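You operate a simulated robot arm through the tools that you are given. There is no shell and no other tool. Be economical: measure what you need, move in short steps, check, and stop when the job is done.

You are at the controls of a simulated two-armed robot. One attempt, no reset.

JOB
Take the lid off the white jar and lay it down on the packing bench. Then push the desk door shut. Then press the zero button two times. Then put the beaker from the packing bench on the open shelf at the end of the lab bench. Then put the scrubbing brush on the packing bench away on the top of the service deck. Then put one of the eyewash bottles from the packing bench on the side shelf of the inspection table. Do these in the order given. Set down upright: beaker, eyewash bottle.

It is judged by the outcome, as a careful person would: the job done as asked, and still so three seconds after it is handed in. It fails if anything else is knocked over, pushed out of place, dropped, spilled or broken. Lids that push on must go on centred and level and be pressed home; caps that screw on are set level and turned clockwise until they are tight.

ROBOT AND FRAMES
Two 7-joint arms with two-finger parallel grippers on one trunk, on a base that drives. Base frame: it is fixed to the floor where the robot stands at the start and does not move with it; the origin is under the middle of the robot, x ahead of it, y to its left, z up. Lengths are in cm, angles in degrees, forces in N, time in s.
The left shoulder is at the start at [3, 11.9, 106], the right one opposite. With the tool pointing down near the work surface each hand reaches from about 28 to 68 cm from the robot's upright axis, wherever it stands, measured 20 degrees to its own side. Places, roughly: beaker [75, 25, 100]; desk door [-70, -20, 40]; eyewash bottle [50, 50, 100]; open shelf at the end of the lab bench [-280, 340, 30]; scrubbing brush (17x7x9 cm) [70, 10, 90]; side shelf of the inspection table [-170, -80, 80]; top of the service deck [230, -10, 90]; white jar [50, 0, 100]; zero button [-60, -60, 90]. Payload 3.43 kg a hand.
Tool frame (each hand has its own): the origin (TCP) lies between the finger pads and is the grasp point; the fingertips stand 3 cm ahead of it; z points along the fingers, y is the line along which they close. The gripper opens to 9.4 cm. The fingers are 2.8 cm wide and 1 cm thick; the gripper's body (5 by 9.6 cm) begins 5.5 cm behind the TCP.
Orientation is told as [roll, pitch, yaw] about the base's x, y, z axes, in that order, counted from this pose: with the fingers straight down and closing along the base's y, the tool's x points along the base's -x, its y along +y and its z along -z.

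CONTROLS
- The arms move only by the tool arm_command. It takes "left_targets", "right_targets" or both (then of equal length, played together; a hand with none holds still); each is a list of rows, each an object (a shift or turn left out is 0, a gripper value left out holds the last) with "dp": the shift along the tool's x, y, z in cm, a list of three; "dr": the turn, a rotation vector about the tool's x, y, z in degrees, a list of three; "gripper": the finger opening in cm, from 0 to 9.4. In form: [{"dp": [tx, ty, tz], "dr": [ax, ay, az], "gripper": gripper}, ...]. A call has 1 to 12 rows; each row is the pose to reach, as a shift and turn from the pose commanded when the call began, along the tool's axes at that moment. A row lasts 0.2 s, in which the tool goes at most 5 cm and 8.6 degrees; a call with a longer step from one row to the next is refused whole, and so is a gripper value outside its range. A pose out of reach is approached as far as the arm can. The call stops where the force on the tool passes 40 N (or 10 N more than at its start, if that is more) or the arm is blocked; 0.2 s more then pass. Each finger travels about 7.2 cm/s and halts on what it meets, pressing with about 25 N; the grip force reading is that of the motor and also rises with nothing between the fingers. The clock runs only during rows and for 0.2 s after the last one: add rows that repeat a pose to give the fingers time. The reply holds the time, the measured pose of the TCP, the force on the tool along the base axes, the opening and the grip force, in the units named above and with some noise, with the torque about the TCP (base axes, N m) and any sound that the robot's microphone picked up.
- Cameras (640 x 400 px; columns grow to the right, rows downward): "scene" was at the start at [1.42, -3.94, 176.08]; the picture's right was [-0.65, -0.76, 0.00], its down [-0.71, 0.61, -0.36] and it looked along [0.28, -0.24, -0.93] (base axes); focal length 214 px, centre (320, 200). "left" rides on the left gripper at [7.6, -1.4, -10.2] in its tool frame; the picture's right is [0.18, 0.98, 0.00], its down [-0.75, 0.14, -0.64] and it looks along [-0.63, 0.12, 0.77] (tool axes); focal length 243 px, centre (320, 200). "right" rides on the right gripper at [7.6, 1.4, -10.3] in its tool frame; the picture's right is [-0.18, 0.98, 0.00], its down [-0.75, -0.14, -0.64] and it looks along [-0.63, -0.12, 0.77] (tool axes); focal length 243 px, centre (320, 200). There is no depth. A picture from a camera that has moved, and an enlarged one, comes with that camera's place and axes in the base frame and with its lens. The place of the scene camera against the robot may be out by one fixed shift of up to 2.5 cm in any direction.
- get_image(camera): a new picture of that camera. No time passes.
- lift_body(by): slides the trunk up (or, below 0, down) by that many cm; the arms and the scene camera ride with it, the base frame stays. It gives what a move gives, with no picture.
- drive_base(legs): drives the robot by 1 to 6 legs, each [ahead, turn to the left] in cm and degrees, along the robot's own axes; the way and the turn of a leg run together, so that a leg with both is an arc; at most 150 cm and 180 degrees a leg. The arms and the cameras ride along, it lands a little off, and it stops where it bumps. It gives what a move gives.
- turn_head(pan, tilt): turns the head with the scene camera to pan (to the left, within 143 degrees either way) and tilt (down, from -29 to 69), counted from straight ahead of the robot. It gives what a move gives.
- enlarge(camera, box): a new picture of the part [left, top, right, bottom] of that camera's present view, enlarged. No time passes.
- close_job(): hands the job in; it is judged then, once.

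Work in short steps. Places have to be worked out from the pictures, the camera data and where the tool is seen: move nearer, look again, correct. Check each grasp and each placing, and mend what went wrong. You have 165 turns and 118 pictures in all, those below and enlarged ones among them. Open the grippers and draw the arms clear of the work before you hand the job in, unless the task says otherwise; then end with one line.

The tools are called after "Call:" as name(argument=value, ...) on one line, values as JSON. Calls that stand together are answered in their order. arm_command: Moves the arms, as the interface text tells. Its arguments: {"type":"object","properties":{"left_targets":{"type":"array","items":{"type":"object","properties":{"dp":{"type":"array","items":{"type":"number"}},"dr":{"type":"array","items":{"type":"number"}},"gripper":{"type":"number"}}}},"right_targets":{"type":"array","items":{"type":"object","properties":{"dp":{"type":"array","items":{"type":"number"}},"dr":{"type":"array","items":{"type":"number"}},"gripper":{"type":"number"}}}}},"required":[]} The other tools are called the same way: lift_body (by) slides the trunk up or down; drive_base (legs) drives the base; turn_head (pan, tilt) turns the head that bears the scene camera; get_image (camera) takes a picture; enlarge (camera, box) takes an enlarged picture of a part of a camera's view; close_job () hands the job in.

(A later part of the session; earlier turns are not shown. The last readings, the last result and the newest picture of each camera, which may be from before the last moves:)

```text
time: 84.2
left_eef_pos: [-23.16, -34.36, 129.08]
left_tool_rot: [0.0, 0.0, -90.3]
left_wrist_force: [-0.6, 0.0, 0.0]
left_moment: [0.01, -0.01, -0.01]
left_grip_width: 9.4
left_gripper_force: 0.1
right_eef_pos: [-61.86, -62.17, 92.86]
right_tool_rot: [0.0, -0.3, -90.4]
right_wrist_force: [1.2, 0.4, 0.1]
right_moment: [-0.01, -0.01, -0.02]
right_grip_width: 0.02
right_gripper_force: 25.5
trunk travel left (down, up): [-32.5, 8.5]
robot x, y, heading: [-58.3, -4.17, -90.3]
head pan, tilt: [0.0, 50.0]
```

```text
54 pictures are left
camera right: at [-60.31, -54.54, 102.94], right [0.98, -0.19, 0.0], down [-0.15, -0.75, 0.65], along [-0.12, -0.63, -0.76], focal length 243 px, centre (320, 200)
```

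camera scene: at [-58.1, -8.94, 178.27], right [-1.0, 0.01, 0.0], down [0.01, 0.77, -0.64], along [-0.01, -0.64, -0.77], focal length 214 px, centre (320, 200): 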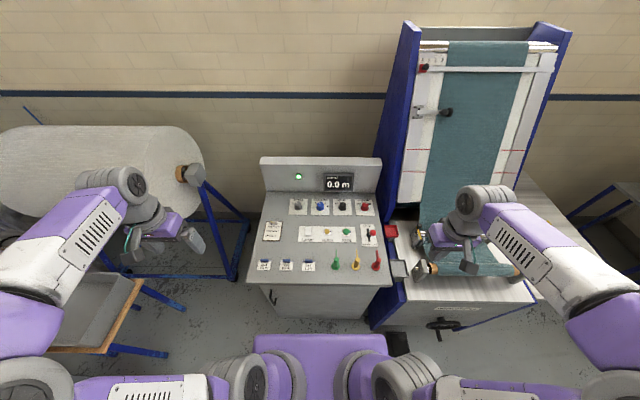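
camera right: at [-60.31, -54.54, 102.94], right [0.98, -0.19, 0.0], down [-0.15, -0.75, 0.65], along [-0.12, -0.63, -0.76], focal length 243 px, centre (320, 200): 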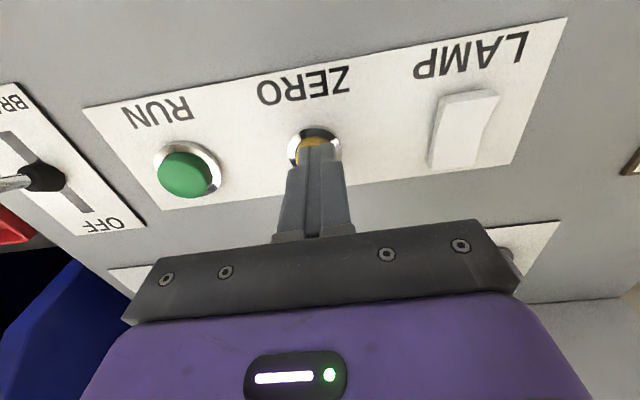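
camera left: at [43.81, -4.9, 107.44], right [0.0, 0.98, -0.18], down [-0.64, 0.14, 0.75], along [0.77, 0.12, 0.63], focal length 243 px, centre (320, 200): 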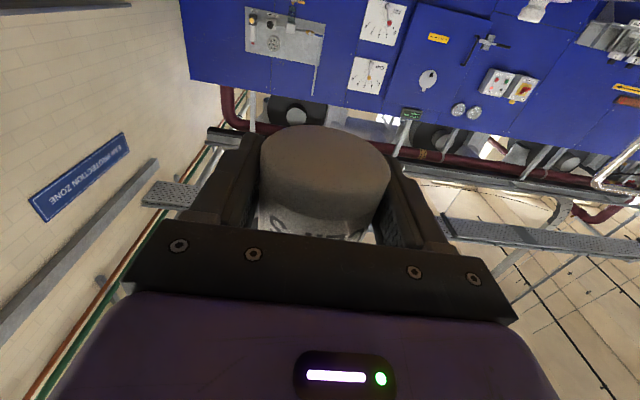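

Aligned, not yet touching. I go down further in 0.3 cm steps, watching force and sound.

Call:
arm_command(right_targets=[{"dp": [0, 0, 0.3]}, {"dp": [0, 0, 0.6]}, {"dp": [0, 0, 0.9]}])

```text
time: 85.0
left_eef_pos: [-23.09, -34.31, 129.17]
left_tool_rot: [-0.1, 0.0, -90.5]
left_wrist_force: [0.2, -0.1, -0.1]
left_moment: [0.02, 0.0, 0.02]
left_grip_width: 9.41
left_gripper_force: 0.1
right_eef_pos: [-61.93, -62.21, 92.15]
right_tool_rot: [0.2, -0.6, -90.5]
right_wrist_force: [2.3, 1.0, 12.7]
right_moment: [0.02, -0.03, 0.07]
right_grip_width: 0.0
right_gripper_force: 24.9
trunk travel left (down, up): [-32.5, 8.5]
robot x, y, heading: [-58.04, -3.91, -90.4]
head pan, tilt: [0.0, 50.0]
heard: click
```

Click heard: first press. I lift 2 cm to release.

Call:
arm_command(right_targets=[{"dp": [0, 0, -0.8]}, {"dp": [0, 0, -2]}, {"dp": [0, 0, -2]}, {"dp": [0, 0, -2]}])

Call:
arm_command(right_targets=[{"dp": [0, 0, 0.8]}, {"dp": [0, 0, 1.3]}, {"dp": [0, 0, 1.6]}, {"dp": [0, 0, 1.85]}, {"dp": [0, 0, 2.05]}])

```text
time: 86.0
left_eef_pos: [-23.17, -34.27, 129.02]
left_tool_rot: [0.0, 0.0, -90.5]
left_wrist_force: [0.5, -0.3, -0.1]
left_moment: [-0.01, 0.0, 0.02]
left_grip_width: 9.41
left_gripper_force: 0.1
right_eef_pos: [-61.91, -62.06, 93.95]
right_tool_rot: [0.0, -0.2, -90.4]
right_wrist_force: [0.4, -0.1, -0.3]
right_moment: [-0.01, -0.02, 0.02]
right_grip_width: 0.0
right_gripper_force: 24.7
trunk travel left (down, up): [-32.5, 8.5]
robot x, y, heading: [-58.53, -4.03, -90.6]
head pan, tilt: [0.0, 50.0]
```

```text
time: 87.2
left_eef_pos: [-23.25, -34.3, 129.06]
left_tool_rot: [0.1, -0.1, -90.5]
left_wrist_force: [0.5, 0.6, -0.1]
left_moment: [0.0, -0.01, 0.01]
left_grip_width: 9.39
left_gripper_force: 0.1
right_eef_pos: [-62.0, -62.0, 92.02]
right_tool_rot: [0.0, -0.5, -90.4]
right_wrist_force: [-1.1, 2.6, 13.8]
right_moment: [0.07, 0.09, -0.02]
right_grip_width: 0.0
right_gripper_force: 25.4
trunk travel left (down, up): [-32.5, 8.5]
robot x, y, heading: [-58.38, -4.25, -90.5]
head pan, tilt: [0.0, 50.0]
heard: click
```

Second click. I lift off and fold the right hand back.

Call:
arm_command(right_targets=[{"dp": [0, 0, -4]}, {"dp": [0, 0, -8.5]}, {"dp": [0, 0, -13]}, {"dp": [2, -2, -17]}, {"dp": [5, -5, -20]}, {"dp": [8, -8, -22]}, {"dp": [11, -11, -24]}, {"dp": [14, -14, -26]}, {"dp": [17, -17, -28]}, {"dp": [20, -20, -30]}, {"dp": [23, -23, -31.5]}, {"dp": [26, -26, -33]}])

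Call:
turn_head(pan=-60, tilt=25)

Call:
get_image(camera="scene")

```text
refused: row 5 steps farther than a row can; nothing moved
```

```text
time: 88.5
left_eef_pos: [-23.21, -34.11, 129.09]
left_tool_rot: [0.0, 0.0, -90.5]
left_wrist_force: [-1.0, 0.8, 1.0]
left_moment: [0.05, 0.01, 0.05]
left_grip_width: 9.4
left_gripper_force: 0.2
right_eef_pos: [-61.9, -62.06, 92.14]
right_tool_rot: [0.0, -0.4, -90.4]
right_wrist_force: [-1.5, -2.5, 17.6]
right_moment: [-0.11, 0.03, -0.01]
right_grip_width: 0.02
right_gripper_force: 24.9
trunk travel left (down, up): [-32.5, 8.5]
robot x, y, heading: [-58.49, -4.04, -90.7]
head pan, tilt: [-60.0, 25.0]
```

```text
53 pictures are left
camera scene: at [-66.04, -5.57, 182.03], right [-0.49, 0.87, 0.0], down [0.37, 0.21, -0.91], along [-0.79, -0.45, -0.42], focal length 214 px, centre (320, 200)
```

scene: 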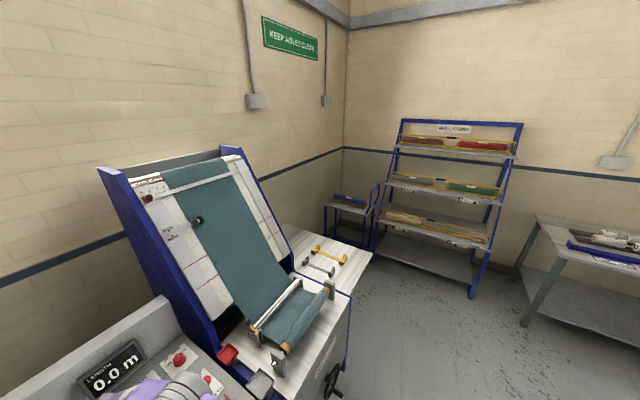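

I resend the retract with shorter steps.

Call:
arm_command(right_targets=[{"dp": [0, 0, -4]}, {"dp": [0, 0, -8.5]}, {"dp": [0, 0, -13]}, {"dp": [2, -2, -16]}, {"dp": [5, -5, -18]}, {"dp": [8, -8, -20]}, {"dp": [11, -11, -22]}, {"dp": [14, -14, -24]}, {"dp": [17, -17, -26]}, {"dp": [20, -20, -28]}, {"dp": [23, -23, -30]}, {"dp": [26, -26, -32]}])

Call:
turn_head(pan=-143, tilt=20)

Call:
get_image(camera="scene")

```text
time: 91.1
left_eef_pos: [-23.26, -34.17, 129.16]
left_tool_rot: [0.1, 0.0, -90.5]
left_wrist_force: [0.6, -0.7, -0.3]
left_moment: [-0.06, 0.02, -0.01]
left_grip_width: 9.4
left_gripper_force: 0.0
right_eef_pos: [-87.82, -35.53, 123.77]
right_tool_rot: [0.1, -0.3, -90.4]
right_wrist_force: [0.4, -0.7, -0.4]
right_moment: [-0.04, -0.02, 0.0]
right_grip_width: 0.0
right_gripper_force: 24.9
trunk travel left (down, up): [-32.5, 8.5]
robot x, y, heading: [-58.05, -4.26, -90.4]
head pan, tilt: [-60.0, 25.0]
```

```text
time: 92.7
left_eef_pos: [-23.29, -34.35, 129.07]
left_tool_rot: [-0.1, 0.0, -90.5]
left_wrist_force: [-0.8, 0.7, -0.1]
left_moment: [0.02, 0.0, 0.01]
left_grip_width: 9.4
left_gripper_force: 0.1
right_eef_pos: [-87.79, -35.84, 123.76]
right_tool_rot: [0.0, -0.2, -90.3]
right_wrist_force: [1.1, -0.3, 0.1]
right_moment: [0.0, -0.02, -0.01]
right_grip_width: 0.01
right_gripper_force: 25.1
trunk travel left (down, up): [-32.5, 8.5]
robot x, y, heading: [-58.3, -4.19, -90.9]
head pan, tilt: [-143.0, 20.0]
```

```text
52 pictures are left
camera scene: at [-63.56, 6.26, 182.83], right [0.8, 0.59, 0.0], down [0.2, -0.28, -0.94], along [-0.56, 0.76, -0.34], focal length 214 px, centre (320, 200)
```

scene: 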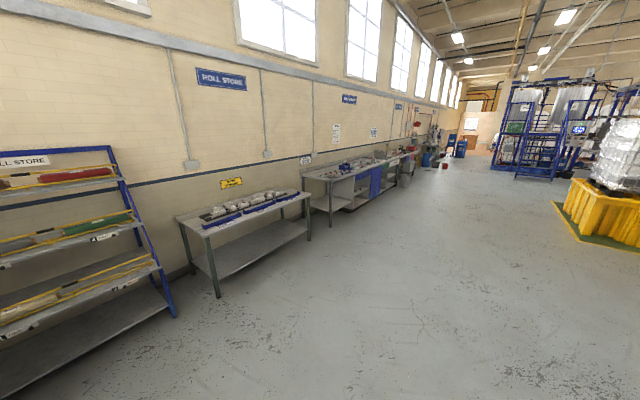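

I enlarge the lab bench's near end, where the open shelf should be (px ≈ 332,203).

Call:
enlarge(camera="scene", box=[290, 140, 430, 230])

```text
4.44 times, centred on (360, 185) of scene
camera zoom: at [-63.56, 6.26, 182.83], right [0.8, 0.59, 0.0], down [0.2, -0.28, -0.94], along [-0.56, 0.76, -0.34], focal length 953 px, centre (142, 267)
```

zoom: 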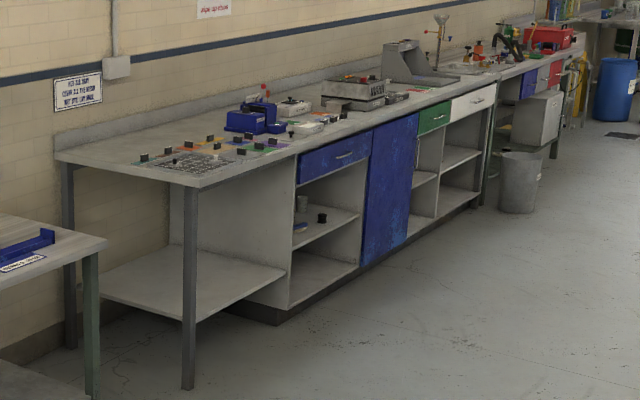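

Both presses clicked. The shelf is the low board at the near end of the lab bench. The beaker (≈[85, 36]) is too far in from the bench's front, so I'll go round the bench's left end to its rear side. First legs: turn, drive along y, then look.

Call:
drive_base(legs=[[0, 180], [105, 0], [105, 0], [0, -90]])

Call:
turn_head(pan=-30, tilt=35)

Call:
get_image(camera="scene")

```text
time: 114.1
left_eef_pos: [-23.4, 242.35, 129.13]
left_tool_rot: [-0.1, 0.1, 1.2]
left_wrist_force: [-0.3, -0.4, 0.1]
left_moment: [0.01, 0.0, 0.01]
left_grip_width: 9.39
left_gripper_force: 0.0
right_eef_pos: [-20.03, 177.88, 123.77]
right_tool_rot: [0.0, -0.2, 1.2]
right_wrist_force: [0.2, -1.0, -0.2]
right_moment: [-0.02, -0.01, -0.01]
right_grip_width: 0.02
right_gripper_force: 24.8
trunk travel left (down, up): [-32.5, 8.5]
robot x, y, heading: [-52.55, 206.77, 0.9]
head pan, tilt: [-143.0, 20.0]
```

```text
time: 116.0
left_eef_pos: [-23.28, 242.43, 129.07]
left_tool_rot: [0.1, 0.0, 1.2]
left_wrist_force: [0.4, -0.3, 0.4]
left_moment: [-0.02, -0.03, 0.0]
left_grip_width: 9.4
left_gripper_force: 0.1
right_eef_pos: [-20.2, 178.02, 123.78]
right_tool_rot: [0.0, -0.3, 1.2]
right_wrist_force: [0.8, -0.2, 0.1]
right_moment: [0.05, 0.0, -0.01]
right_grip_width: 0.0
right_gripper_force: 24.5
trunk travel left (down, up): [-32.5, 8.5]
robot x, y, heading: [-52.74, 206.98, 1.1]
head pan, tilt: [-30.0, 35.0]
```

```text
50 pictures are left
camera scene: at [-47.83, 201.94, 180.45], right [-0.48, -0.88, 0.0], down [-0.5, 0.28, -0.82], along [0.72, -0.4, -0.57], focal length 214 px, centre (320, 200)
```

scene: 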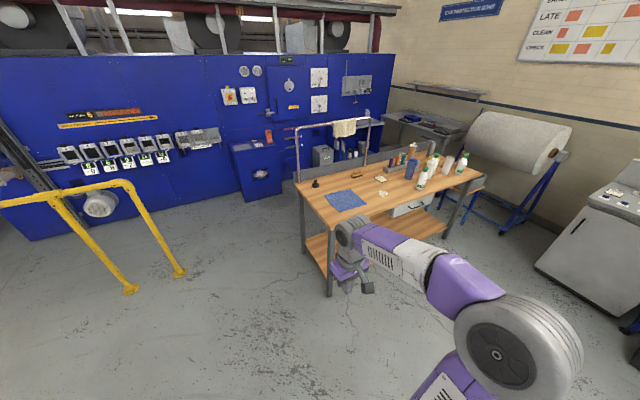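

The way round is free (yellow rail at y>259, bench end at y≈148). I drive to about [140, 192] and turn to face down the rear aisle.

Call:
drive_base(legs=[[0, -5.4], [96, 0], [97, 0], [0, -85.6]])

Call:
turn_head(pan=20, tilt=35)

Call:
get_image(camera="scene")

```text
time: 129.9
left_eef_pos: [173.69, 163.24, 129.11]
left_tool_rot: [0.0, 0.0, -90.0]
left_wrist_force: [0.4, 0.2, -0.7]
left_moment: [-0.01, -0.01, -0.02]
left_grip_width: 9.4
left_gripper_force: 0.1
right_eef_pos: [109.21, 161.42, 123.73]
right_tool_rot: [0.0, -0.3, -89.9]
right_wrist_force: [-0.1, 0.1, -0.5]
right_moment: [0.03, 0.02, 0.0]
right_grip_width: 0.0
right_gripper_force: 25.0
trunk travel left (down, up): [-32.5, 8.5]
robot x, y, heading: [138.59, 193.23, -90.1]
head pan, tilt: [-30.0, 35.0]
```

```text
time: 131.1
left_eef_pos: [173.79, 163.32, 129.03]
left_tool_rot: [0.0, 0.0, -90.0]
left_wrist_force: [0.2, 0.6, 0.3]
left_moment: [-0.02, 0.0, -0.02]
left_grip_width: 9.41
left_gripper_force: 0.0
right_eef_pos: [109.24, 161.37, 123.74]
right_tool_rot: [-0.1, -0.3, -89.8]
right_wrist_force: [0.1, 0.1, -0.4]
right_moment: [0.02, 0.03, 0.01]
right_grip_width: 0.03
right_gripper_force: 25.7
trunk travel left (down, up): [-32.5, 8.5]
robot x, y, heading: [138.51, 193.38, -90.0]
head pan, tilt: [20.0, 35.0]
```

```text
49 pictures are left
camera scene: at [141.66, 187.86, 180.45], right [-0.94, -0.34, 0.0], down [-0.2, 0.54, -0.82], along [0.28, -0.77, -0.57], focal length 214 px, centre (320, 200)
```

scene: 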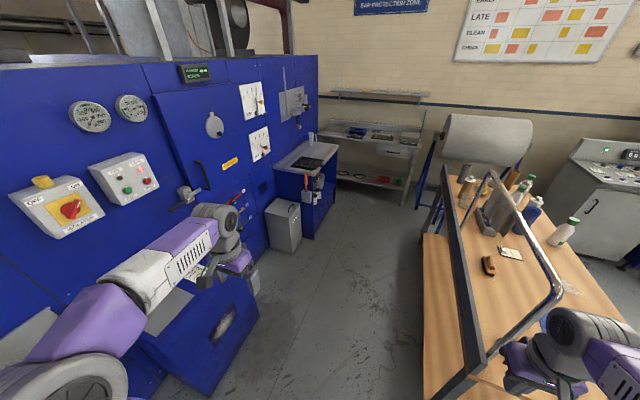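

The towel rail (z≈135, x≈95, y 73–140) would catch the elbow, so I shift to x≈158 first, then go down the aisle to y≈20 and face the bench.

Call:
drive_base(legs=[[0, 90], [19, 0], [0, -90], [87, 0], [86, 0], [0, -90]])

Call:
turn_head(pan=-10, tilt=45)

Call:
get_image(camera="scene")

```text
time: 152.5
left_eef_pos: [134.02, -14.7, 129.04]
left_tool_rot: [0.0, 0.0, -178.5]
left_wrist_force: [-0.3, -0.2, 0.1]
left_moment: [0.0, -0.03, -0.02]
left_grip_width: 9.39
left_gripper_force: 0.0
right_eef_pos: [130.23, 49.82, 123.94]
right_tool_rot: [0.1, -0.2, -178.4]
right_wrist_force: [-0.1, -0.6, 0.2]
right_moment: [-0.02, 0.01, 0.01]
right_grip_width: 0.01
right_gripper_force: 25.2
trunk travel left (down, up): [-32.5, 8.5]
robot x, y, heading: [162.93, 21.39, -178.8]
head pan, tilt: [20.0, 35.0]
```

```text
time: 153.5
left_eef_pos: [133.86, -14.7, 129.06]
left_tool_rot: [0.0, 0.0, -178.5]
left_wrist_force: [-0.6, 0.4, -0.1]
left_moment: [0.04, -0.04, 0.0]
left_grip_width: 9.4
left_gripper_force: 0.0
right_eef_pos: [130.24, 49.63, 123.84]
right_tool_rot: [0.1, -0.1, -178.4]
right_wrist_force: [-0.1, -0.3, 0.0]
right_moment: [0.0, -0.01, 0.01]
right_grip_width: 0.0
right_gripper_force: 25.1
trunk travel left (down, up): [-32.5, 8.5]
robot x, y, heading: [163.2, 21.1, -178.7]
head pan, tilt: [-10.0, 45.0]
```

```text
48 pictures are left
camera scene: at [158.22, 22.26, 178.97], right [0.15, 0.99, 0.0], down [0.7, -0.1, -0.71], along [-0.7, 0.1, -0.71], focal length 214 px, centre (320, 200)
```

scene: 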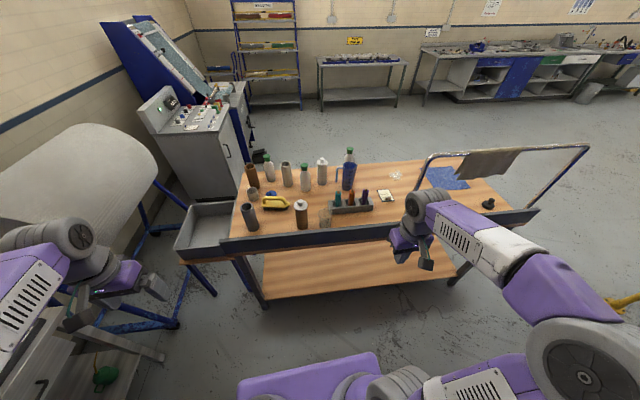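

The beaker is at about [86, 35], near this edge. I drive 27 cm ahead and look closer.

Call:
drive_base(legs=[[27, 0]])

Call:
enlarge(camera="scene", box=[220, 160, 420, 290])

```text
time: 155.4
left_eef_pos: [107.35, -15.69, 129.13]
left_tool_rot: [0.0, -0.1, -178.3]
left_wrist_force: [-0.5, 0.0, -0.6]
left_moment: [0.02, -0.02, 0.0]
left_grip_width: 9.43
left_gripper_force: 0.1
right_eef_pos: [103.37, 48.78, 123.89]
right_tool_rot: [0.1, -0.2, -178.2]
right_wrist_force: [-0.4, -0.4, -0.2]
right_moment: [0.0, -0.03, 0.0]
right_grip_width: 0.03
right_gripper_force: 24.7
trunk travel left (down, up): [-32.5, 8.5]
robot x, y, heading: [136.54, 20.5, -178.2]
head pan, tilt: [-10.0, 45.0]
```

```text
3.08 times, centred on (320, 225) of scene
camera zoom: at [131.47, 21.5, 178.97], right [0.14, 0.99, 0.0], down [0.7, -0.1, -0.71], along [-0.7, 0.1, -0.71], focal length 660 px, centre (320, 123)
```

zoom: 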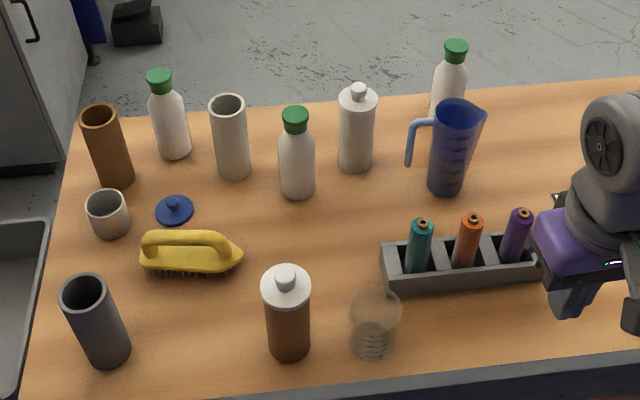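

Beaker (glass, ~7 cm wide, ~10 cm tall) at about [87.5, 35.8]. I open the right hand and bring it above.

Call:
arm_command(right_targets=[{"dp": [-3, 2.3, 2], "gripper": 9.4}, {"dp": [-6, 4.6, 4], "gripper": 9.4}, {"dp": [-9, 6.9, 7]}, {"dp": [-12, 9.2, 10]}, {"dp": [-15, 11.5, 13]}, {"dp": [-16.3, 12.5, 16]}, {"dp": [-16.3, 12.5, 18]}])

Call:
get_image(camera="right")

```text
time: 157.0
left_eef_pos: [107.33, -15.68, 129.17]
left_tool_rot: [0.0, 0.0, -178.2]
left_wrist_force: [0.0, -0.5, 0.1]
left_moment: [-0.01, 0.01, 0.02]
left_grip_width: 9.41
left_gripper_force: 0.0
right_eef_pos: [87.46, 35.47, 105.84]
right_tool_rot: [0.0, -0.2, -178.1]
right_wrist_force: [0.8, 1.4, -1.1]
right_moment: [0.0, 0.0, 0.0]
right_grip_width: 9.41
right_gripper_force: 0.0
trunk travel left (down, up): [-32.5, 8.5]
robot x, y, heading: [136.17, 20.58, -178.4]
head pan, tilt: [-10.0, 45.0]
```

```text
46 pictures are left
camera right: at [95.13, 34.3, 115.95], right [-0.15, -0.99, 0.0], down [-0.75, 0.12, 0.65], along [-0.64, 0.1, -0.76], focal length 243 px, centre (320, 200)
```

right: 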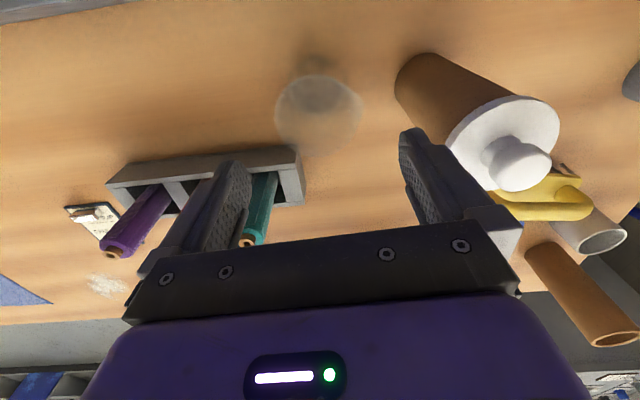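

Beaker is centred below (rim z≈96). I lower to TCP z≈93 and close.

Call:
arm_command(right_targets=[{"dp": [0, 0, 4]}, {"dp": [0, 0, 8]}, {"dp": [0, 0, 11]}, {"dp": [0, 0, 12.8]}, {"dp": [0, 0, 12.8], "gripper": 6}, {"dp": [0, 0, 12.8], "gripper": 6}, {"dp": [0, 0, 12.8], "gripper": 6}])

Call:
get_image(camera="right")

```text
time: 158.6
left_eef_pos: [107.41, -15.64, 129.09]
left_tool_rot: [0.0, 0.0, -178.1]
left_wrist_force: [0.7, -0.9, -0.9]
left_moment: [0.0, 0.0, -0.01]
left_grip_width: 9.38
left_gripper_force: 0.0
right_eef_pos: [87.41, 35.68, 93.14]
right_tool_rot: [0.0, -0.2, -178.1]
right_wrist_force: [0.1, -0.1, 0.1]
right_moment: [-0.01, -0.04, 0.0]
right_grip_width: 7.06
right_gripper_force: 24.8
trunk travel left (down, up): [-32.5, 8.5]
robot x, y, heading: [136.28, 20.5, -178.0]
head pan, tilt: [-10.0, 45.0]
```

```text
45 pictures are left
camera right: at [95.13, 34.53, 103.34], right [-0.15, -0.99, 0.0], down [-0.76, 0.12, 0.64], along [-0.64, 0.1, -0.76], focal length 243 px, centre (320, 200)
```

right: 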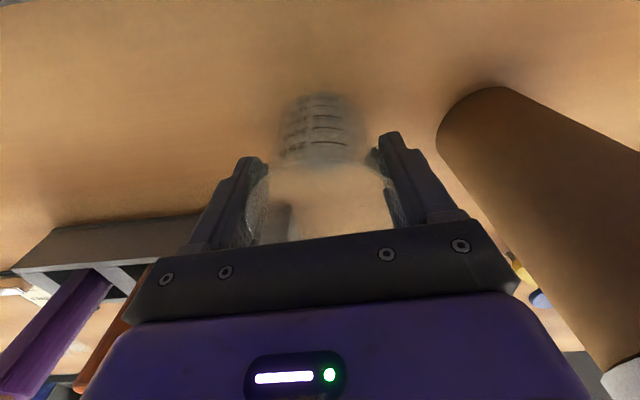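

Gripped (7.06 cm wide; its bottom ≈7 cm below the TCP). I lift straight up and draw it back to the carrying pose.

Call:
arm_command(right_targets=[{"dp": [0, 0, -3]}, {"dp": [0, 0, -7]}, {"dp": [0, 0, -11]}, {"dp": [0, 0, -15]}, {"dp": [0, 0, -19]}, {"dp": [2, -1.6, -22]}, {"dp": [5, -4, -25]}, {"dp": [8, -6.4, -28]}, {"dp": [11, -8.8, -30]}, {"dp": [14, -11, -31]}, {"dp": [16.3, -12.5, -31]}])

Call:
get_image(camera="right")

```text
time: 161.0
left_eef_pos: [107.38, -15.71, 129.07]
left_tool_rot: [0.0, 0.1, -178.2]
left_wrist_force: [0.7, 0.3, 0.4]
left_moment: [-0.01, 0.02, -0.01]
left_grip_width: 9.41
left_gripper_force: 0.0
right_eef_pos: [103.28, 48.67, 124.1]
right_tool_rot: [0.1, -0.3, -178.0]
right_wrist_force: [0.1, 0.9, 0.1]
right_moment: [-0.01, 0.01, -0.03]
right_grip_width: 7.04
right_gripper_force: 25.3
trunk travel left (down, up): [-32.5, 8.5]
robot x, y, heading: [136.1, 20.39, -178.1]
head pan, tilt: [-10.0, 45.0]
```

```text
44 pictures are left
camera right: at [111.11, 47.49, 134.19], right [-0.15, -0.99, 0.0], down [-0.76, 0.12, 0.65], along [-0.64, 0.1, -0.76], focal length 243 px, centre (320, 200)
```

right: 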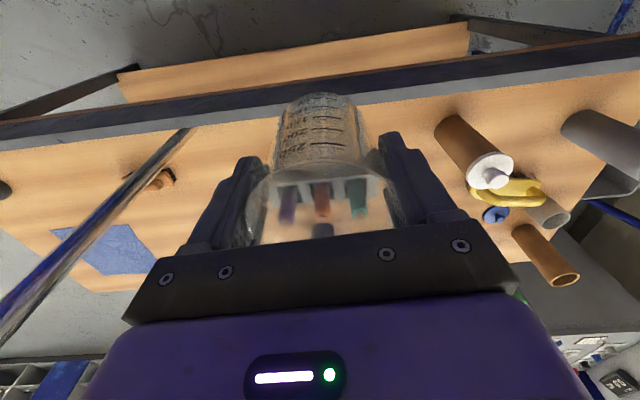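

Beaker is held. I back out and return along the aisle to the left end.

Call:
drive_base(legs=[[-25, 0], [0, -91.9], [91, 0], [91, 0], [0, 90]])

```text
time: 179.3
left_eef_pos: [134.79, 168.92, 129.17]
left_tool_rot: [0.0, 0.0, 177.9]
left_wrist_force: [1.2, -0.4, 0.0]
left_moment: [-0.01, 0.0, 0.02]
left_grip_width: 9.4
left_gripper_force: 0.0
right_eef_pos: [135.0, 233.26, 123.98]
right_tool_rot: [0.0, -0.2, 178.0]
right_wrist_force: [-0.5, 0.0, -1.1]
right_moment: [-0.01, -0.01, 0.05]
right_grip_width: 7.02
right_gripper_force: 24.9
trunk travel left (down, up): [-32.5, 8.5]
robot x, y, heading: [166.25, 202.76, 178.0]
head pan, tilt: [-10.0, 45.0]
```

Now across to the lab bench.

Call:
drive_base(legs=[[123, 0], [123, 0], [123, 0], [0, -88], [108, 0], [0, 90]])

Call:
turn_head(pan=-20, tilt=50)

Call:
get_image(camera="scene")

```text
time: 209.9
left_eef_pos: [-231.42, 291.19, 129.05]
left_tool_rot: [0.1, 0.0, 176.6]
left_wrist_force: [0.2, 0.5, -0.7]
left_moment: [0.02, 0.0, 0.01]
left_grip_width: 9.42
left_gripper_force: 0.0
right_eef_pos: [-229.57, 355.63, 123.91]
right_tool_rot: [-0.1, -0.3, 176.6]
right_wrist_force: [-0.5, -0.1, -0.8]
right_moment: [-0.01, 0.02, 0.01]
right_grip_width: 7.02
right_gripper_force: 24.8
trunk travel left (down, up): [-32.5, 8.5]
robot x, y, heading: [-199.18, 324.48, 176.2]
head pan, tilt: [-10.0, 45.0]
```

```text
time: 210.6
left_eef_pos: [-231.44, 291.29, 129.04]
left_tool_rot: [0.0, -0.1, 176.5]
left_wrist_force: [0.3, 0.1, -0.5]
left_moment: [-0.01, -0.01, -0.01]
left_grip_width: 9.4
left_gripper_force: 0.0
right_eef_pos: [-229.66, 355.7, 124.02]
right_tool_rot: [-0.1, 0.0, 176.5]
right_wrist_force: [-0.6, 0.8, -0.5]
right_moment: [0.0, 0.01, 0.01]
right_grip_width: 7.01
right_gripper_force: 25.7
trunk travel left (down, up): [-32.5, 8.5]
robot x, y, heading: [-199.05, 324.56, 176.5]
head pan, tilt: [-20.0, 50.0]
```

```text
43 pictures are left
camera scene: at [-203.12, 327.2, 178.28], right [0.4, 0.92, 0.0], down [0.7, -0.31, -0.64], along [-0.59, 0.26, -0.77], focal length 214 px, centre (320, 200)
```

scene: 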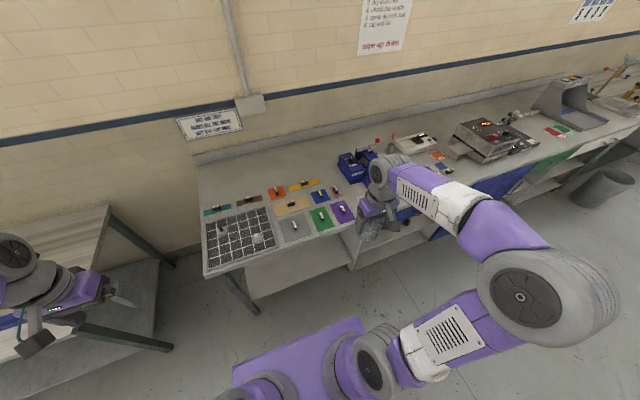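

The low shelf's front edge is at x≈-252, y 300–376. I lower the trunk fully, then lower the hand in front of the shelf (outside the bench edge).

Call:
lift_body(by=-32)

Call:
arm_command(right_targets=[{"dp": [0, 0, 4]}, {"dp": [0, 0, 8]}, {"dp": [0, 0, 12]}, {"dp": [0, 0, 16]}, {"dp": [0, 0, 20]}, {"dp": [0, 0, 24]}, {"dp": [0, 0, 28]}, {"dp": [0, 0, 32]}, {"dp": [0, 0, 36]}, {"dp": [0, 0, 40]}, {"dp": [0, 0, 44]}])

Call:
get_image(camera="right")

Call:
get_image(camera="scene")

```text
time: 213.8
left_eef_pos: [-231.32, 291.29, 97.09]
left_tool_rot: [0.0, -0.1, 176.5]
left_wrist_force: [-0.4, -0.3, 1.0]
left_moment: [0.04, 0.01, 0.0]
left_grip_width: 9.4
left_gripper_force: 0.0
right_eef_pos: [-229.75, 355.6, 92.05]
right_tool_rot: [-0.1, -0.2, 176.5]
right_wrist_force: [0.4, -0.6, -1.7]
right_moment: [0.03, -0.02, -0.02]
right_grip_width: 7.02
right_gripper_force: 24.9
trunk travel left (down, up): [-0.5, 40.5]
robot x, y, heading: [-198.85, 324.59, 176.3]
head pan, tilt: [-20.0, 50.0]
```

```text
time: 216.2
left_eef_pos: [-231.43, 291.37, 97.01]
left_tool_rot: [0.0, 0.0, 176.5]
left_wrist_force: [-1.0, 0.4, -0.3]
left_moment: [0.0, 0.02, 0.02]
left_grip_width: 9.41
left_gripper_force: 0.0
right_eef_pos: [-229.93, 355.71, 47.84]
right_tool_rot: [0.0, -0.3, 176.7]
right_wrist_force: [-0.1, -0.1, -0.3]
right_moment: [-0.02, -0.05, 0.0]
right_grip_width: 7.01
right_gripper_force: 25.6
trunk travel left (down, up): [-0.5, 40.5]
robot x, y, heading: [-199.09, 324.5, 176.2]
head pan, tilt: [-20.0, 50.0]
```

```text
42 pictures are left
camera right: at [-222.22, 353.81, 58.11], right [-0.24, -0.97, 0.0], down [-0.74, 0.19, 0.65], along [-0.63, 0.16, -0.76], focal length 243 px, centre (320, 200)
```

right: 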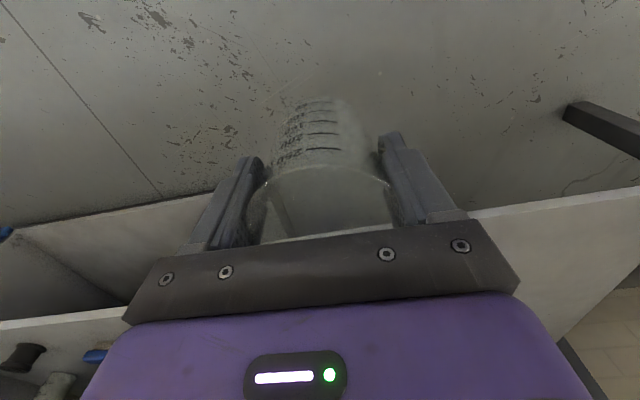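

```text
41 pictures are left
camera scene: at [-203.14, 327.22, 146.27], right [0.4, 0.92, 0.0], down [0.7, -0.31, -0.64], along [-0.59, 0.26, -0.77], focal length 214 px, centre (320, 200)
```

scene: 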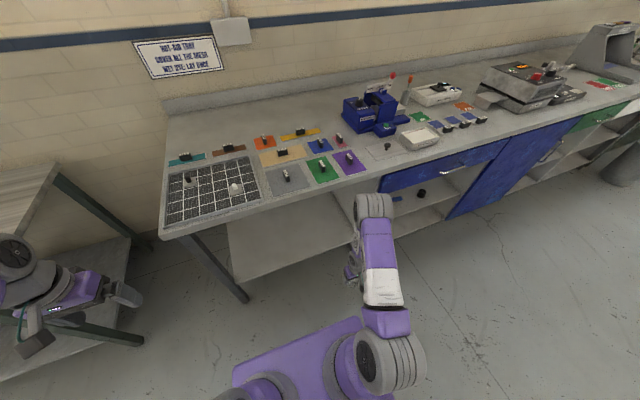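

The shelf surface is at z≈31, and the arm must go in low and extended. I drive 5 cm nearer and extend the hand under the bench top at z≈47.

Call:
drive_base(legs=[[5, 0]])

Call:
arm_command(right_targets=[{"dp": [-3, 0.9, 0]}, {"dp": [-6, 1.8, 0]}, {"dp": [-9, 2.7, 0]}, {"dp": [-12, 3.6, 0]}, {"dp": [-15, 4.5, 0]}])

Call:
get_image(camera="scene")

Call:
get_image(camera="right")

```text
time: 217.1
left_eef_pos: [-236.44, 291.51, 97.06]
left_tool_rot: [0.0, 0.1, 176.5]
left_wrist_force: [0.5, -0.6, -0.9]
left_moment: [0.01, -0.05, -0.01]
left_grip_width: 9.39
left_gripper_force: 0.2
right_eef_pos: [-234.79, 356.02, 47.89]
right_tool_rot: [0.0, -0.2, 176.6]
right_wrist_force: [-1.4, -0.3, -1.0]
right_moment: [-0.03, -0.03, -0.02]
right_grip_width: 7.01
right_gripper_force: 24.8
trunk travel left (down, up): [-0.5, 40.5]
robot x, y, heading: [-204.64, 324.63, 176.6]
head pan, tilt: [-20.0, 50.0]
```

```text
time: 218.3
left_eef_pos: [-236.34, 291.55, 97.06]
left_tool_rot: [0.0, 0.0, 176.5]
left_wrist_force: [0.3, 0.8, -0.1]
left_moment: [-0.01, -0.01, 0.05]
left_grip_width: 9.39
left_gripper_force: 0.0
right_eef_pos: [-250.09, 352.28, 48.2]
right_tool_rot: [0.0, -0.2, 176.6]
right_wrist_force: [0.0, 0.9, -1.4]
right_moment: [-0.01, -0.01, 0.03]
right_grip_width: 7.02
right_gripper_force: 25.0
trunk travel left (down, up): [-0.5, 40.5]
robot x, y, heading: [-204.52, 325.16, 176.5]
head pan, tilt: [-20.0, 50.0]
```

```text
40 pictures are left
camera scene: at [-208.06, 327.5, 146.27], right [0.4, 0.92, 0.0], down [0.7, -0.31, -0.64], along [-0.59, 0.26, -0.77], focal length 214 px, centre (320, 200)
```

scene: 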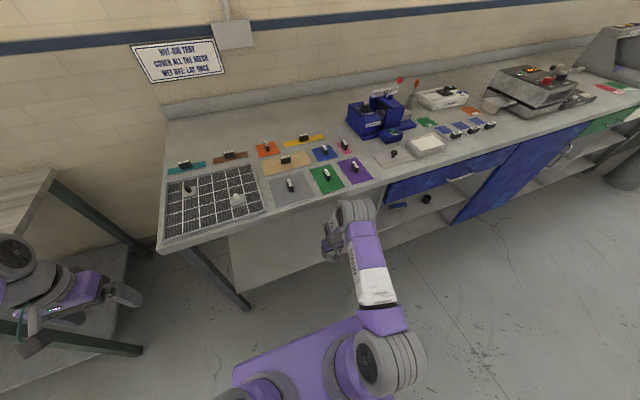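

```text
39 pictures are left
camera right: at [-242.35, 350.4, 58.31], right [-0.24, -0.97, 0.0], down [-0.74, 0.19, 0.64], along [-0.63, 0.16, -0.76], focal length 243 px, centre (320, 200)
```

right: 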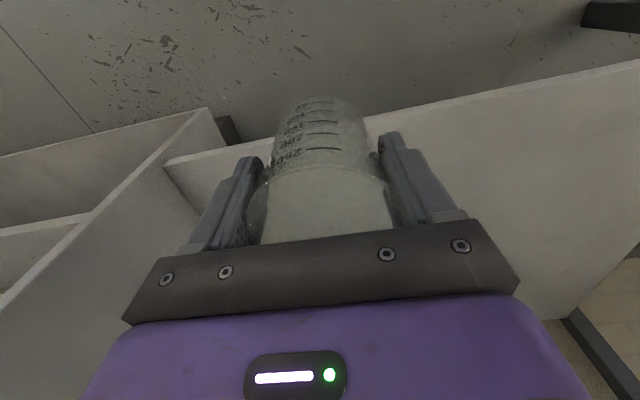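

I enlarge to see how the wrist stands relative to the bench edge.

Call:
enlarge(camera="scene", box=[260, 160, 460, 400])

```text
1.67 times, centred on (360, 280) of scene
camera zoom: at [-208.06, 327.5, 146.27], right [0.4, 0.92, 0.0], down [0.7, -0.31, -0.64], along [-0.59, 0.26, -0.77], focal length 358 px, centre (253, 67)
```

zoom: 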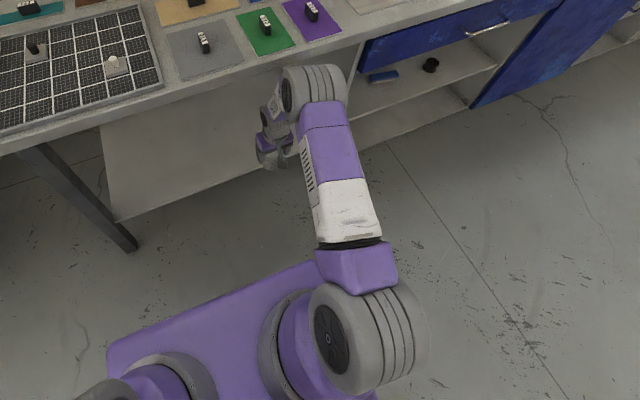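

The upper arm rises to the elbow just outside the bench edge; the forearm slopes down to the hand. I lower 5.5 cm first and then go in 13 cm.

Call:
arm_command(right_targets=[{"dp": [0, 0, 2]}, {"dp": [0, 0, 4]}, {"dp": [0, 0, 5.5]}, {"dp": [-2, 0.5, 5.5]}, {"dp": [-4, 1, 5.5]}, {"dp": [-6, 1.4, 5.5]}, {"dp": [-8, 1.8, 5.5]}, {"dp": [-10, 2.2, 5.5]}, {"dp": [-12, 2.6, 5.5]}, {"dp": [-13.4, 2.8, 5.5]}])

Call:
get_image(camera="right")

Call:
enlarge(camera="scene", box=[260, 160, 460, 400])

```text
time: 220.5
left_eef_pos: [-236.3, 291.61, 97.03]
left_tool_rot: [0.0, 0.0, 176.5]
left_wrist_force: [-0.3, 0.0, -0.9]
left_moment: [0.0, -0.01, 0.02]
left_grip_width: 9.4
left_gripper_force: 0.0
right_eef_pos: [-262.58, 350.29, 42.99]
right_tool_rot: [0.1, -0.1, 176.7]
right_wrist_force: [-0.5, -0.4, -0.5]
right_moment: [-0.03, -0.01, -0.01]
right_grip_width: 7.02
right_gripper_force: 25.3
right hand out of reach, approached as far as the arm can: row 10
trunk travel left (down, up): [-0.5, 40.5]
robot x, y, heading: [-203.79, 324.86, 176.6]
head pan, tilt: [-20.0, 50.0]
```

```text
37 pictures are left
camera right: at [-254.94, 348.41, 53.03], right [-0.24, -0.97, 0.0], down [-0.74, 0.19, 0.64], along [-0.62, 0.16, -0.77], focal length 243 px, centre (320, 200)
```

right: 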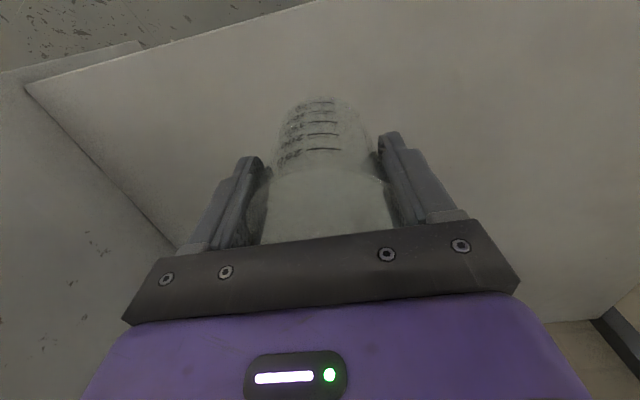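

```text
1.67 times, centred on (360, 280) of scene
camera zoom: at [-208.05, 327.51, 146.28], right [0.4, 0.92, 0.0], down [0.7, -0.31, -0.64], along [-0.59, 0.26, -0.77], focal length 358 px, centre (253, 67)
```

zoom: 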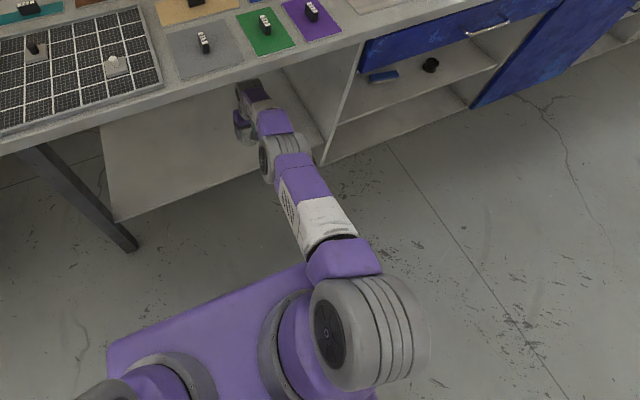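

The beaker is well over the shelf (edge at x≈-254.4). I lower it slowly to contact.

Call:
arm_command(right_targets=[{"dp": [0, 0, 1.5]}, {"dp": [0, 0, 3]}, {"dp": [0, 0, 3.6]}, {"dp": [0, 0, 4.2]}, {"dp": [0, 0, 4.8]}, {"dp": [0, 0, 5.4]}, {"dp": [0, 0, 6.0]}, {"dp": [0, 0, 6.4]}])

Call:
get_image(camera="right")

```text
time: 222.3
left_eef_pos: [-236.33, 291.55, 97.07]
left_tool_rot: [0.0, -0.1, 176.4]
left_wrist_force: [-0.3, -0.5, 0.2]
left_moment: [0.02, 0.01, -0.04]
left_grip_width: 9.4
left_gripper_force: 0.1
right_eef_pos: [-260.32, 350.2, 38.32]
right_tool_rot: [0.0, -0.3, 176.7]
right_wrist_force: [0.3, 0.5, -1.4]
right_moment: [-0.02, -0.02, 0.0]
right_grip_width: 7.02
right_gripper_force: 24.8
right hand out of reach, approached as far as the arm can: row 1, 2, 3, 4, 5, 6, 7, 8
trunk travel left (down, up): [-0.5, 40.5]
robot x, y, heading: [-204.14, 324.74, 176.5]
head pan, tilt: [-20.0, 50.0]
```

```text
35 pictures are left
camera right: at [-252.72, 348.21, 48.46], right [-0.24, -0.97, 0.0], down [-0.74, 0.19, 0.65], along [-0.63, 0.16, -0.76], focal length 243 px, centre (320, 200)
```

right: 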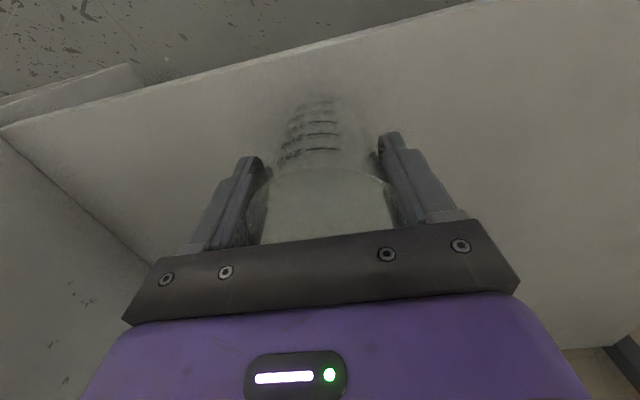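

The arm is at its reach limit (no contact yet). I drive 4 cm ahead and lower on.

Call:
drive_base(legs=[[4, 0]])

Call:
arm_command(right_targets=[{"dp": [0, 0, 0.4]}, {"dp": [0, 0, 0.8]}, {"dp": [0, 0, 1.2]}, {"dp": [0, 0, 1.6]}, {"dp": [0, 0, 2.0]}, {"dp": [0, 0, 2.4]}])

Call:
get_image(camera="right")

```text
time: 223.2
left_eef_pos: [-240.28, 291.79, 97.1]
left_tool_rot: [0.0, 0.0, 176.6]
left_wrist_force: [-1.3, 0.3, 0.3]
left_moment: [0.02, 0.01, 0.0]
left_grip_width: 9.38
left_gripper_force: 0.1
right_eef_pos: [-264.3, 350.32, 38.3]
right_tool_rot: [0.0, -0.2, 176.6]
right_wrist_force: [-0.1, -0.1, -0.5]
right_moment: [0.02, -0.01, -0.02]
right_grip_width: 7.0
right_gripper_force: 25.3
trunk travel left (down, up): [-0.5, 40.5]
robot x, y, heading: [-208.1, 325.48, 176.3]
head pan, tilt: [-20.0, 50.0]
```

```text
time: 224.6
left_eef_pos: [-240.08, 291.66, 97.09]
left_tool_rot: [0.0, -0.1, 176.6]
left_wrist_force: [1.1, -0.3, -0.5]
left_moment: [0.0, 0.0, 0.02]
left_grip_width: 9.37
left_gripper_force: 0.3
right_eef_pos: [-263.28, 350.15, 36.72]
right_tool_rot: [-0.1, -0.7, 176.7]
right_wrist_force: [-6.1, -0.2, 16.0]
right_moment: [0.02, 0.22, -0.01]
right_grip_width: 7.01
right_gripper_force: 25.1
right hand out of reach, approached as far as the arm can: row 2, 3, 4, 5, 6
trunk travel left (down, up): [-0.5, 40.5]
robot x, y, heading: [-208.14, 324.87, 176.6]
head pan, tilt: [-20.0, 50.0]
```

```text
34 pictures are left
camera right: at [-255.58, 348.27, 46.77], right [-0.24, -0.97, 0.0], down [-0.74, 0.18, 0.65], along [-0.63, 0.16, -0.76], focal length 243 px, centre (320, 200)
```

right: 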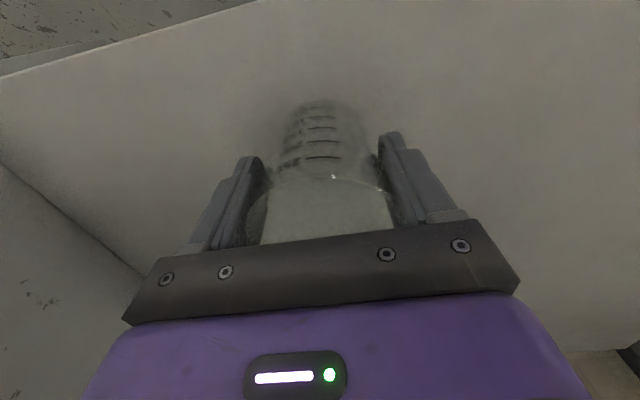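

The beaker stands on the shelf (16 N). I ease, open, rise straight 9 cm.

Call:
arm_command(right_targets=[{"dp": [0, 0, -0.3]}, {"dp": [0, 0, -0.3], "gripper": 9.4}, {"dp": [0, 0, -0.3], "gripper": 9.4}, {"dp": [0, 0, -0.3], "gripper": 9.4}, {"dp": [0, 0, -3]}, {"dp": [0, 0, -6]}, {"dp": [0, 0, -9]}])

Call:
get_image(camera="right")

```text
time: 226.2
left_eef_pos: [-240.28, 291.76, 96.92]
left_tool_rot: [-0.1, 0.0, 176.6]
left_wrist_force: [0.1, -0.4, 0.9]
left_moment: [0.01, 0.0, -0.02]
left_grip_width: 9.4
left_gripper_force: 0.0
right_eef_pos: [-262.79, 350.21, 45.3]
right_tool_rot: [0.0, 0.0, 176.7]
right_wrist_force: [0.0, -0.2, 0.9]
right_moment: [0.02, -0.01, 0.0]
right_grip_width: 9.4
right_gripper_force: 0.0
trunk travel left (down, up): [-0.5, 40.5]
robot x, y, heading: [-207.66, 325.4, 176.5]
head pan, tilt: [-20.0, 50.0]
```

```text
33 pictures are left
camera right: at [-255.29, 348.31, 55.5], right [-0.24, -0.97, 0.0], down [-0.74, 0.18, 0.64], along [-0.62, 0.15, -0.77], focal length 243 px, centre (320, 200)
```

right: 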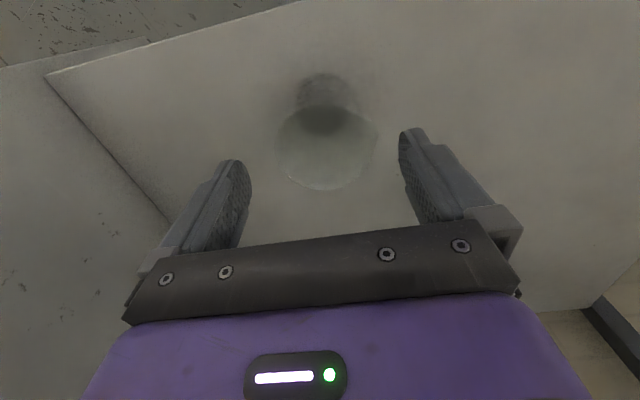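

Beaker stands upright. I drive straight back out, then fold the arm and raise the trunk.

Call:
drive_base(legs=[[-40, 0]])

Call:
lift_body(by=32)

Call:
arm_command(right_targets=[{"dp": [2.4, -0.5, -4.3]}, {"dp": [4.8, -1, -8.6]}, {"dp": [7.2, -1.5, -12.9]}, {"dp": [9.6, -2, -17.2]}, {"dp": [12, -2.5, -21.5]}, {"dp": [14.4, -3, -25.8]}, {"dp": [16.8, -3.5, -30]}, {"dp": [19.2, -4, -34]}, {"dp": [21.6, -4.5, -38]}, {"dp": [24, -5, -42]}, {"dp": [25, -6, -45]}])

Call:
turn_head(pan=0, tilt=40)

Call:
get_image(camera="scene")

```text
time: 228.7
left_eef_pos: [-200.53, 289.53, 97.2]
left_tool_rot: [-0.1, 0.0, 176.2]
left_wrist_force: [0.3, -0.4, 0.8]
left_moment: [-0.02, 0.01, -0.05]
left_grip_width: 9.4
left_gripper_force: 0.0
right_eef_pos: [-223.06, 348.02, 45.58]
right_tool_rot: [-0.1, -0.1, 176.3]
right_wrist_force: [0.5, -0.2, 0.6]
right_moment: [-0.01, -0.05, 0.0]
right_grip_width: 9.38
right_gripper_force: 0.1
trunk travel left (down, up): [-0.5, 40.5]
robot x, y, heading: [-167.83, 322.46, 176.1]
head pan, tilt: [-20.0, 50.0]
```

```text
time: 231.8
left_eef_pos: [-200.66, 289.38, 129.11]
left_tool_rot: [0.0, 0.0, 176.1]
left_wrist_force: [0.0, 0.1, 0.0]
left_moment: [-0.03, 0.03, 0.02]
left_grip_width: 9.41
left_gripper_force: 0.2
right_eef_pos: [-223.06, 348.13, 77.59]
right_tool_rot: [0.0, -0.2, 176.4]
right_wrist_force: [0.6, 0.1, 0.2]
right_moment: [0.01, 0.05, -0.03]
right_grip_width: 9.37
right_gripper_force: 0.0
trunk travel left (down, up): [-32.5, 8.5]
robot x, y, heading: [-168.6, 322.1, 176.3]
head pan, tilt: [-20.0, 50.0]
```

```text
time: 234.2
left_eef_pos: [-200.59, 289.41, 129.1]
left_tool_rot: [0.0, -0.1, 176.1]
left_wrist_force: [-1.2, 0.0, -0.3]
left_moment: [-0.01, 0.0, -0.01]
left_grip_width: 9.4
left_gripper_force: 0.0
right_eef_pos: [-197.63, 352.59, 122.39]
right_tool_rot: [0.0, -0.2, 176.2]
right_wrist_force: [0.0, -0.7, 0.9]
right_moment: [0.06, -0.01, 0.0]
right_grip_width: 9.37
right_gripper_force: 0.1
trunk travel left (down, up): [-32.5, 8.5]
robot x, y, heading: [-168.21, 322.57, 176.1]
head pan, tilt: [-20.0, 50.0]
```

```text
time: 235.1
left_eef_pos: [-200.63, 289.46, 129.07]
left_tool_rot: [0.0, 0.0, 176.2]
left_wrist_force: [0.0, 0.1, -0.4]
left_moment: [-0.05, -0.04, 0.05]
left_grip_width: 9.43
left_gripper_force: 0.0
right_eef_pos: [-197.6, 352.54, 122.28]
right_tool_rot: [0.1, -0.1, 176.2]
right_wrist_force: [-0.6, -0.3, 0.0]
right_moment: [-0.01, 0.04, 0.02]
right_grip_width: 9.39
right_gripper_force: 0.1
trunk travel left (down, up): [-32.5, 8.5]
robot x, y, heading: [-168.22, 322.83, 176.4]
head pan, tilt: [0.0, 40.0]
```

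```text
32 pictures are left
camera scene: at [-173.52, 322.69, 179.69], right [0.07, 1.0, 0.0], down [0.64, -0.04, -0.77], along [-0.76, 0.05, -0.64], focal length 214 px, centre (320, 200)
```

scene: 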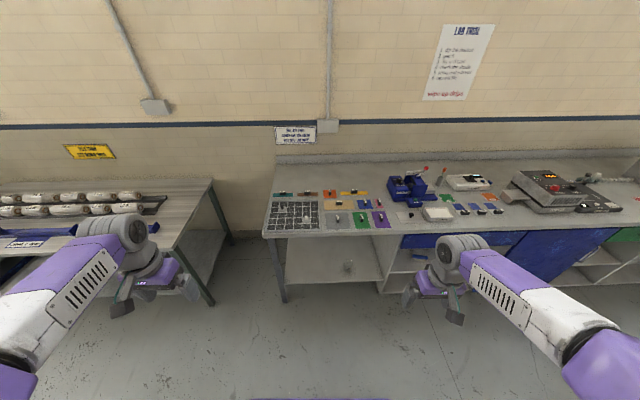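

The beaker is visible standing on the shelf. Now back to the rear side of the packing bench for the brush.

Call:
drive_base(legs=[[0, 163.2], [117, 0], [117, 0], [116, 0], [0, -69.6]])

```text
time: 256.3
left_eef_pos: [145.97, 268.26, 129.0]
left_tool_rot: [0.2, 0.2, -14.7]
left_wrist_force: [1.3, -0.3, 0.0]
left_moment: [0.04, 0.07, -0.04]
left_grip_width: 9.38
left_gripper_force: 0.0
right_eef_pos: [131.08, 206.85, 122.32]
right_tool_rot: [0.0, 0.0, -14.6]
right_wrist_force: [-0.1, 0.2, -0.1]
right_moment: [0.0, 0.03, -0.02]
right_grip_width: 9.43
right_gripper_force: 0.0
trunk travel left (down, up): [-32.5, 8.5]
robot x, y, heading: [107.48, 241.73, -14.8]
head pan, tilt: [0.0, 40.0]
stopped in leg 4: the robot was blocked; the commanded pose is now the measured one
```

Blocked: I drifted too far toward the yellow rail. I look before backing off.

Call:
turn_head(pan=20, tilt=50)

Call:
get_image(camera="scene")

```text
time: 257.1
left_eef_pos: [145.47, 268.55, 129.09]
left_tool_rot: [0.0, -0.2, -14.8]
left_wrist_force: [-0.3, 0.3, 0.0]
left_moment: [0.02, 0.02, 0.01]
left_grip_width: 9.39
left_gripper_force: 0.0
right_eef_pos: [130.48, 207.05, 122.29]
right_tool_rot: [-0.1, -0.2, -14.7]
right_wrist_force: [0.1, 0.6, -0.5]
right_moment: [-0.02, 0.02, 0.0]
right_grip_width: 9.41
right_gripper_force: 0.0
trunk travel left (down, up): [-32.5, 8.5]
robot x, y, heading: [107.2, 241.93, -14.7]
head pan, tilt: [20.0, 50.0]
```

```text
31 pictures are left
camera scene: at [112.28, 243.15, 178.28], right [0.09, -1.0, 0.0], down [-0.76, -0.07, -0.64], along [0.64, 0.06, -0.77], focal length 214 px, centre (320, 200)
```

scene: 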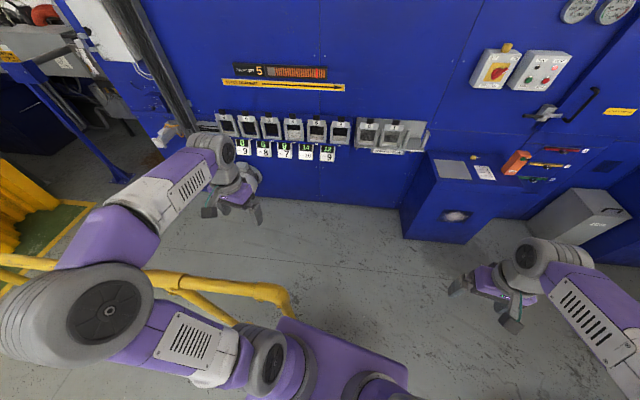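

The base touched the floor-fixed yellow guard rail. I back off and take the route at y≈203.

Call:
drive_base(legs=[[-28, 0], [0, -75.3], [46, 0], [0, 90], [80, 0]])

```text
time: 272.5
left_eef_pos: [189.67, 230.16, 129.07]
left_tool_rot: [0.1, -0.1, -3.8]
left_wrist_force: [0.5, 0.3, 0.1]
left_moment: [-0.01, 0.01, 0.0]
left_grip_width: 9.38
left_gripper_force: 0.1
right_eef_pos: [186.66, 167.14, 122.38]
right_tool_rot: [0.0, -0.2, -3.8]
right_wrist_force: [-0.1, 0.4, 0.1]
right_moment: [-0.02, -0.01, 0.0]
right_grip_width: 9.37
right_gripper_force: 0.0
trunk travel left (down, up): [-32.5, 8.5]
robot x, y, heading: [156.98, 197.01, -3.7]
head pan, tilt: [20.0, 50.0]
```

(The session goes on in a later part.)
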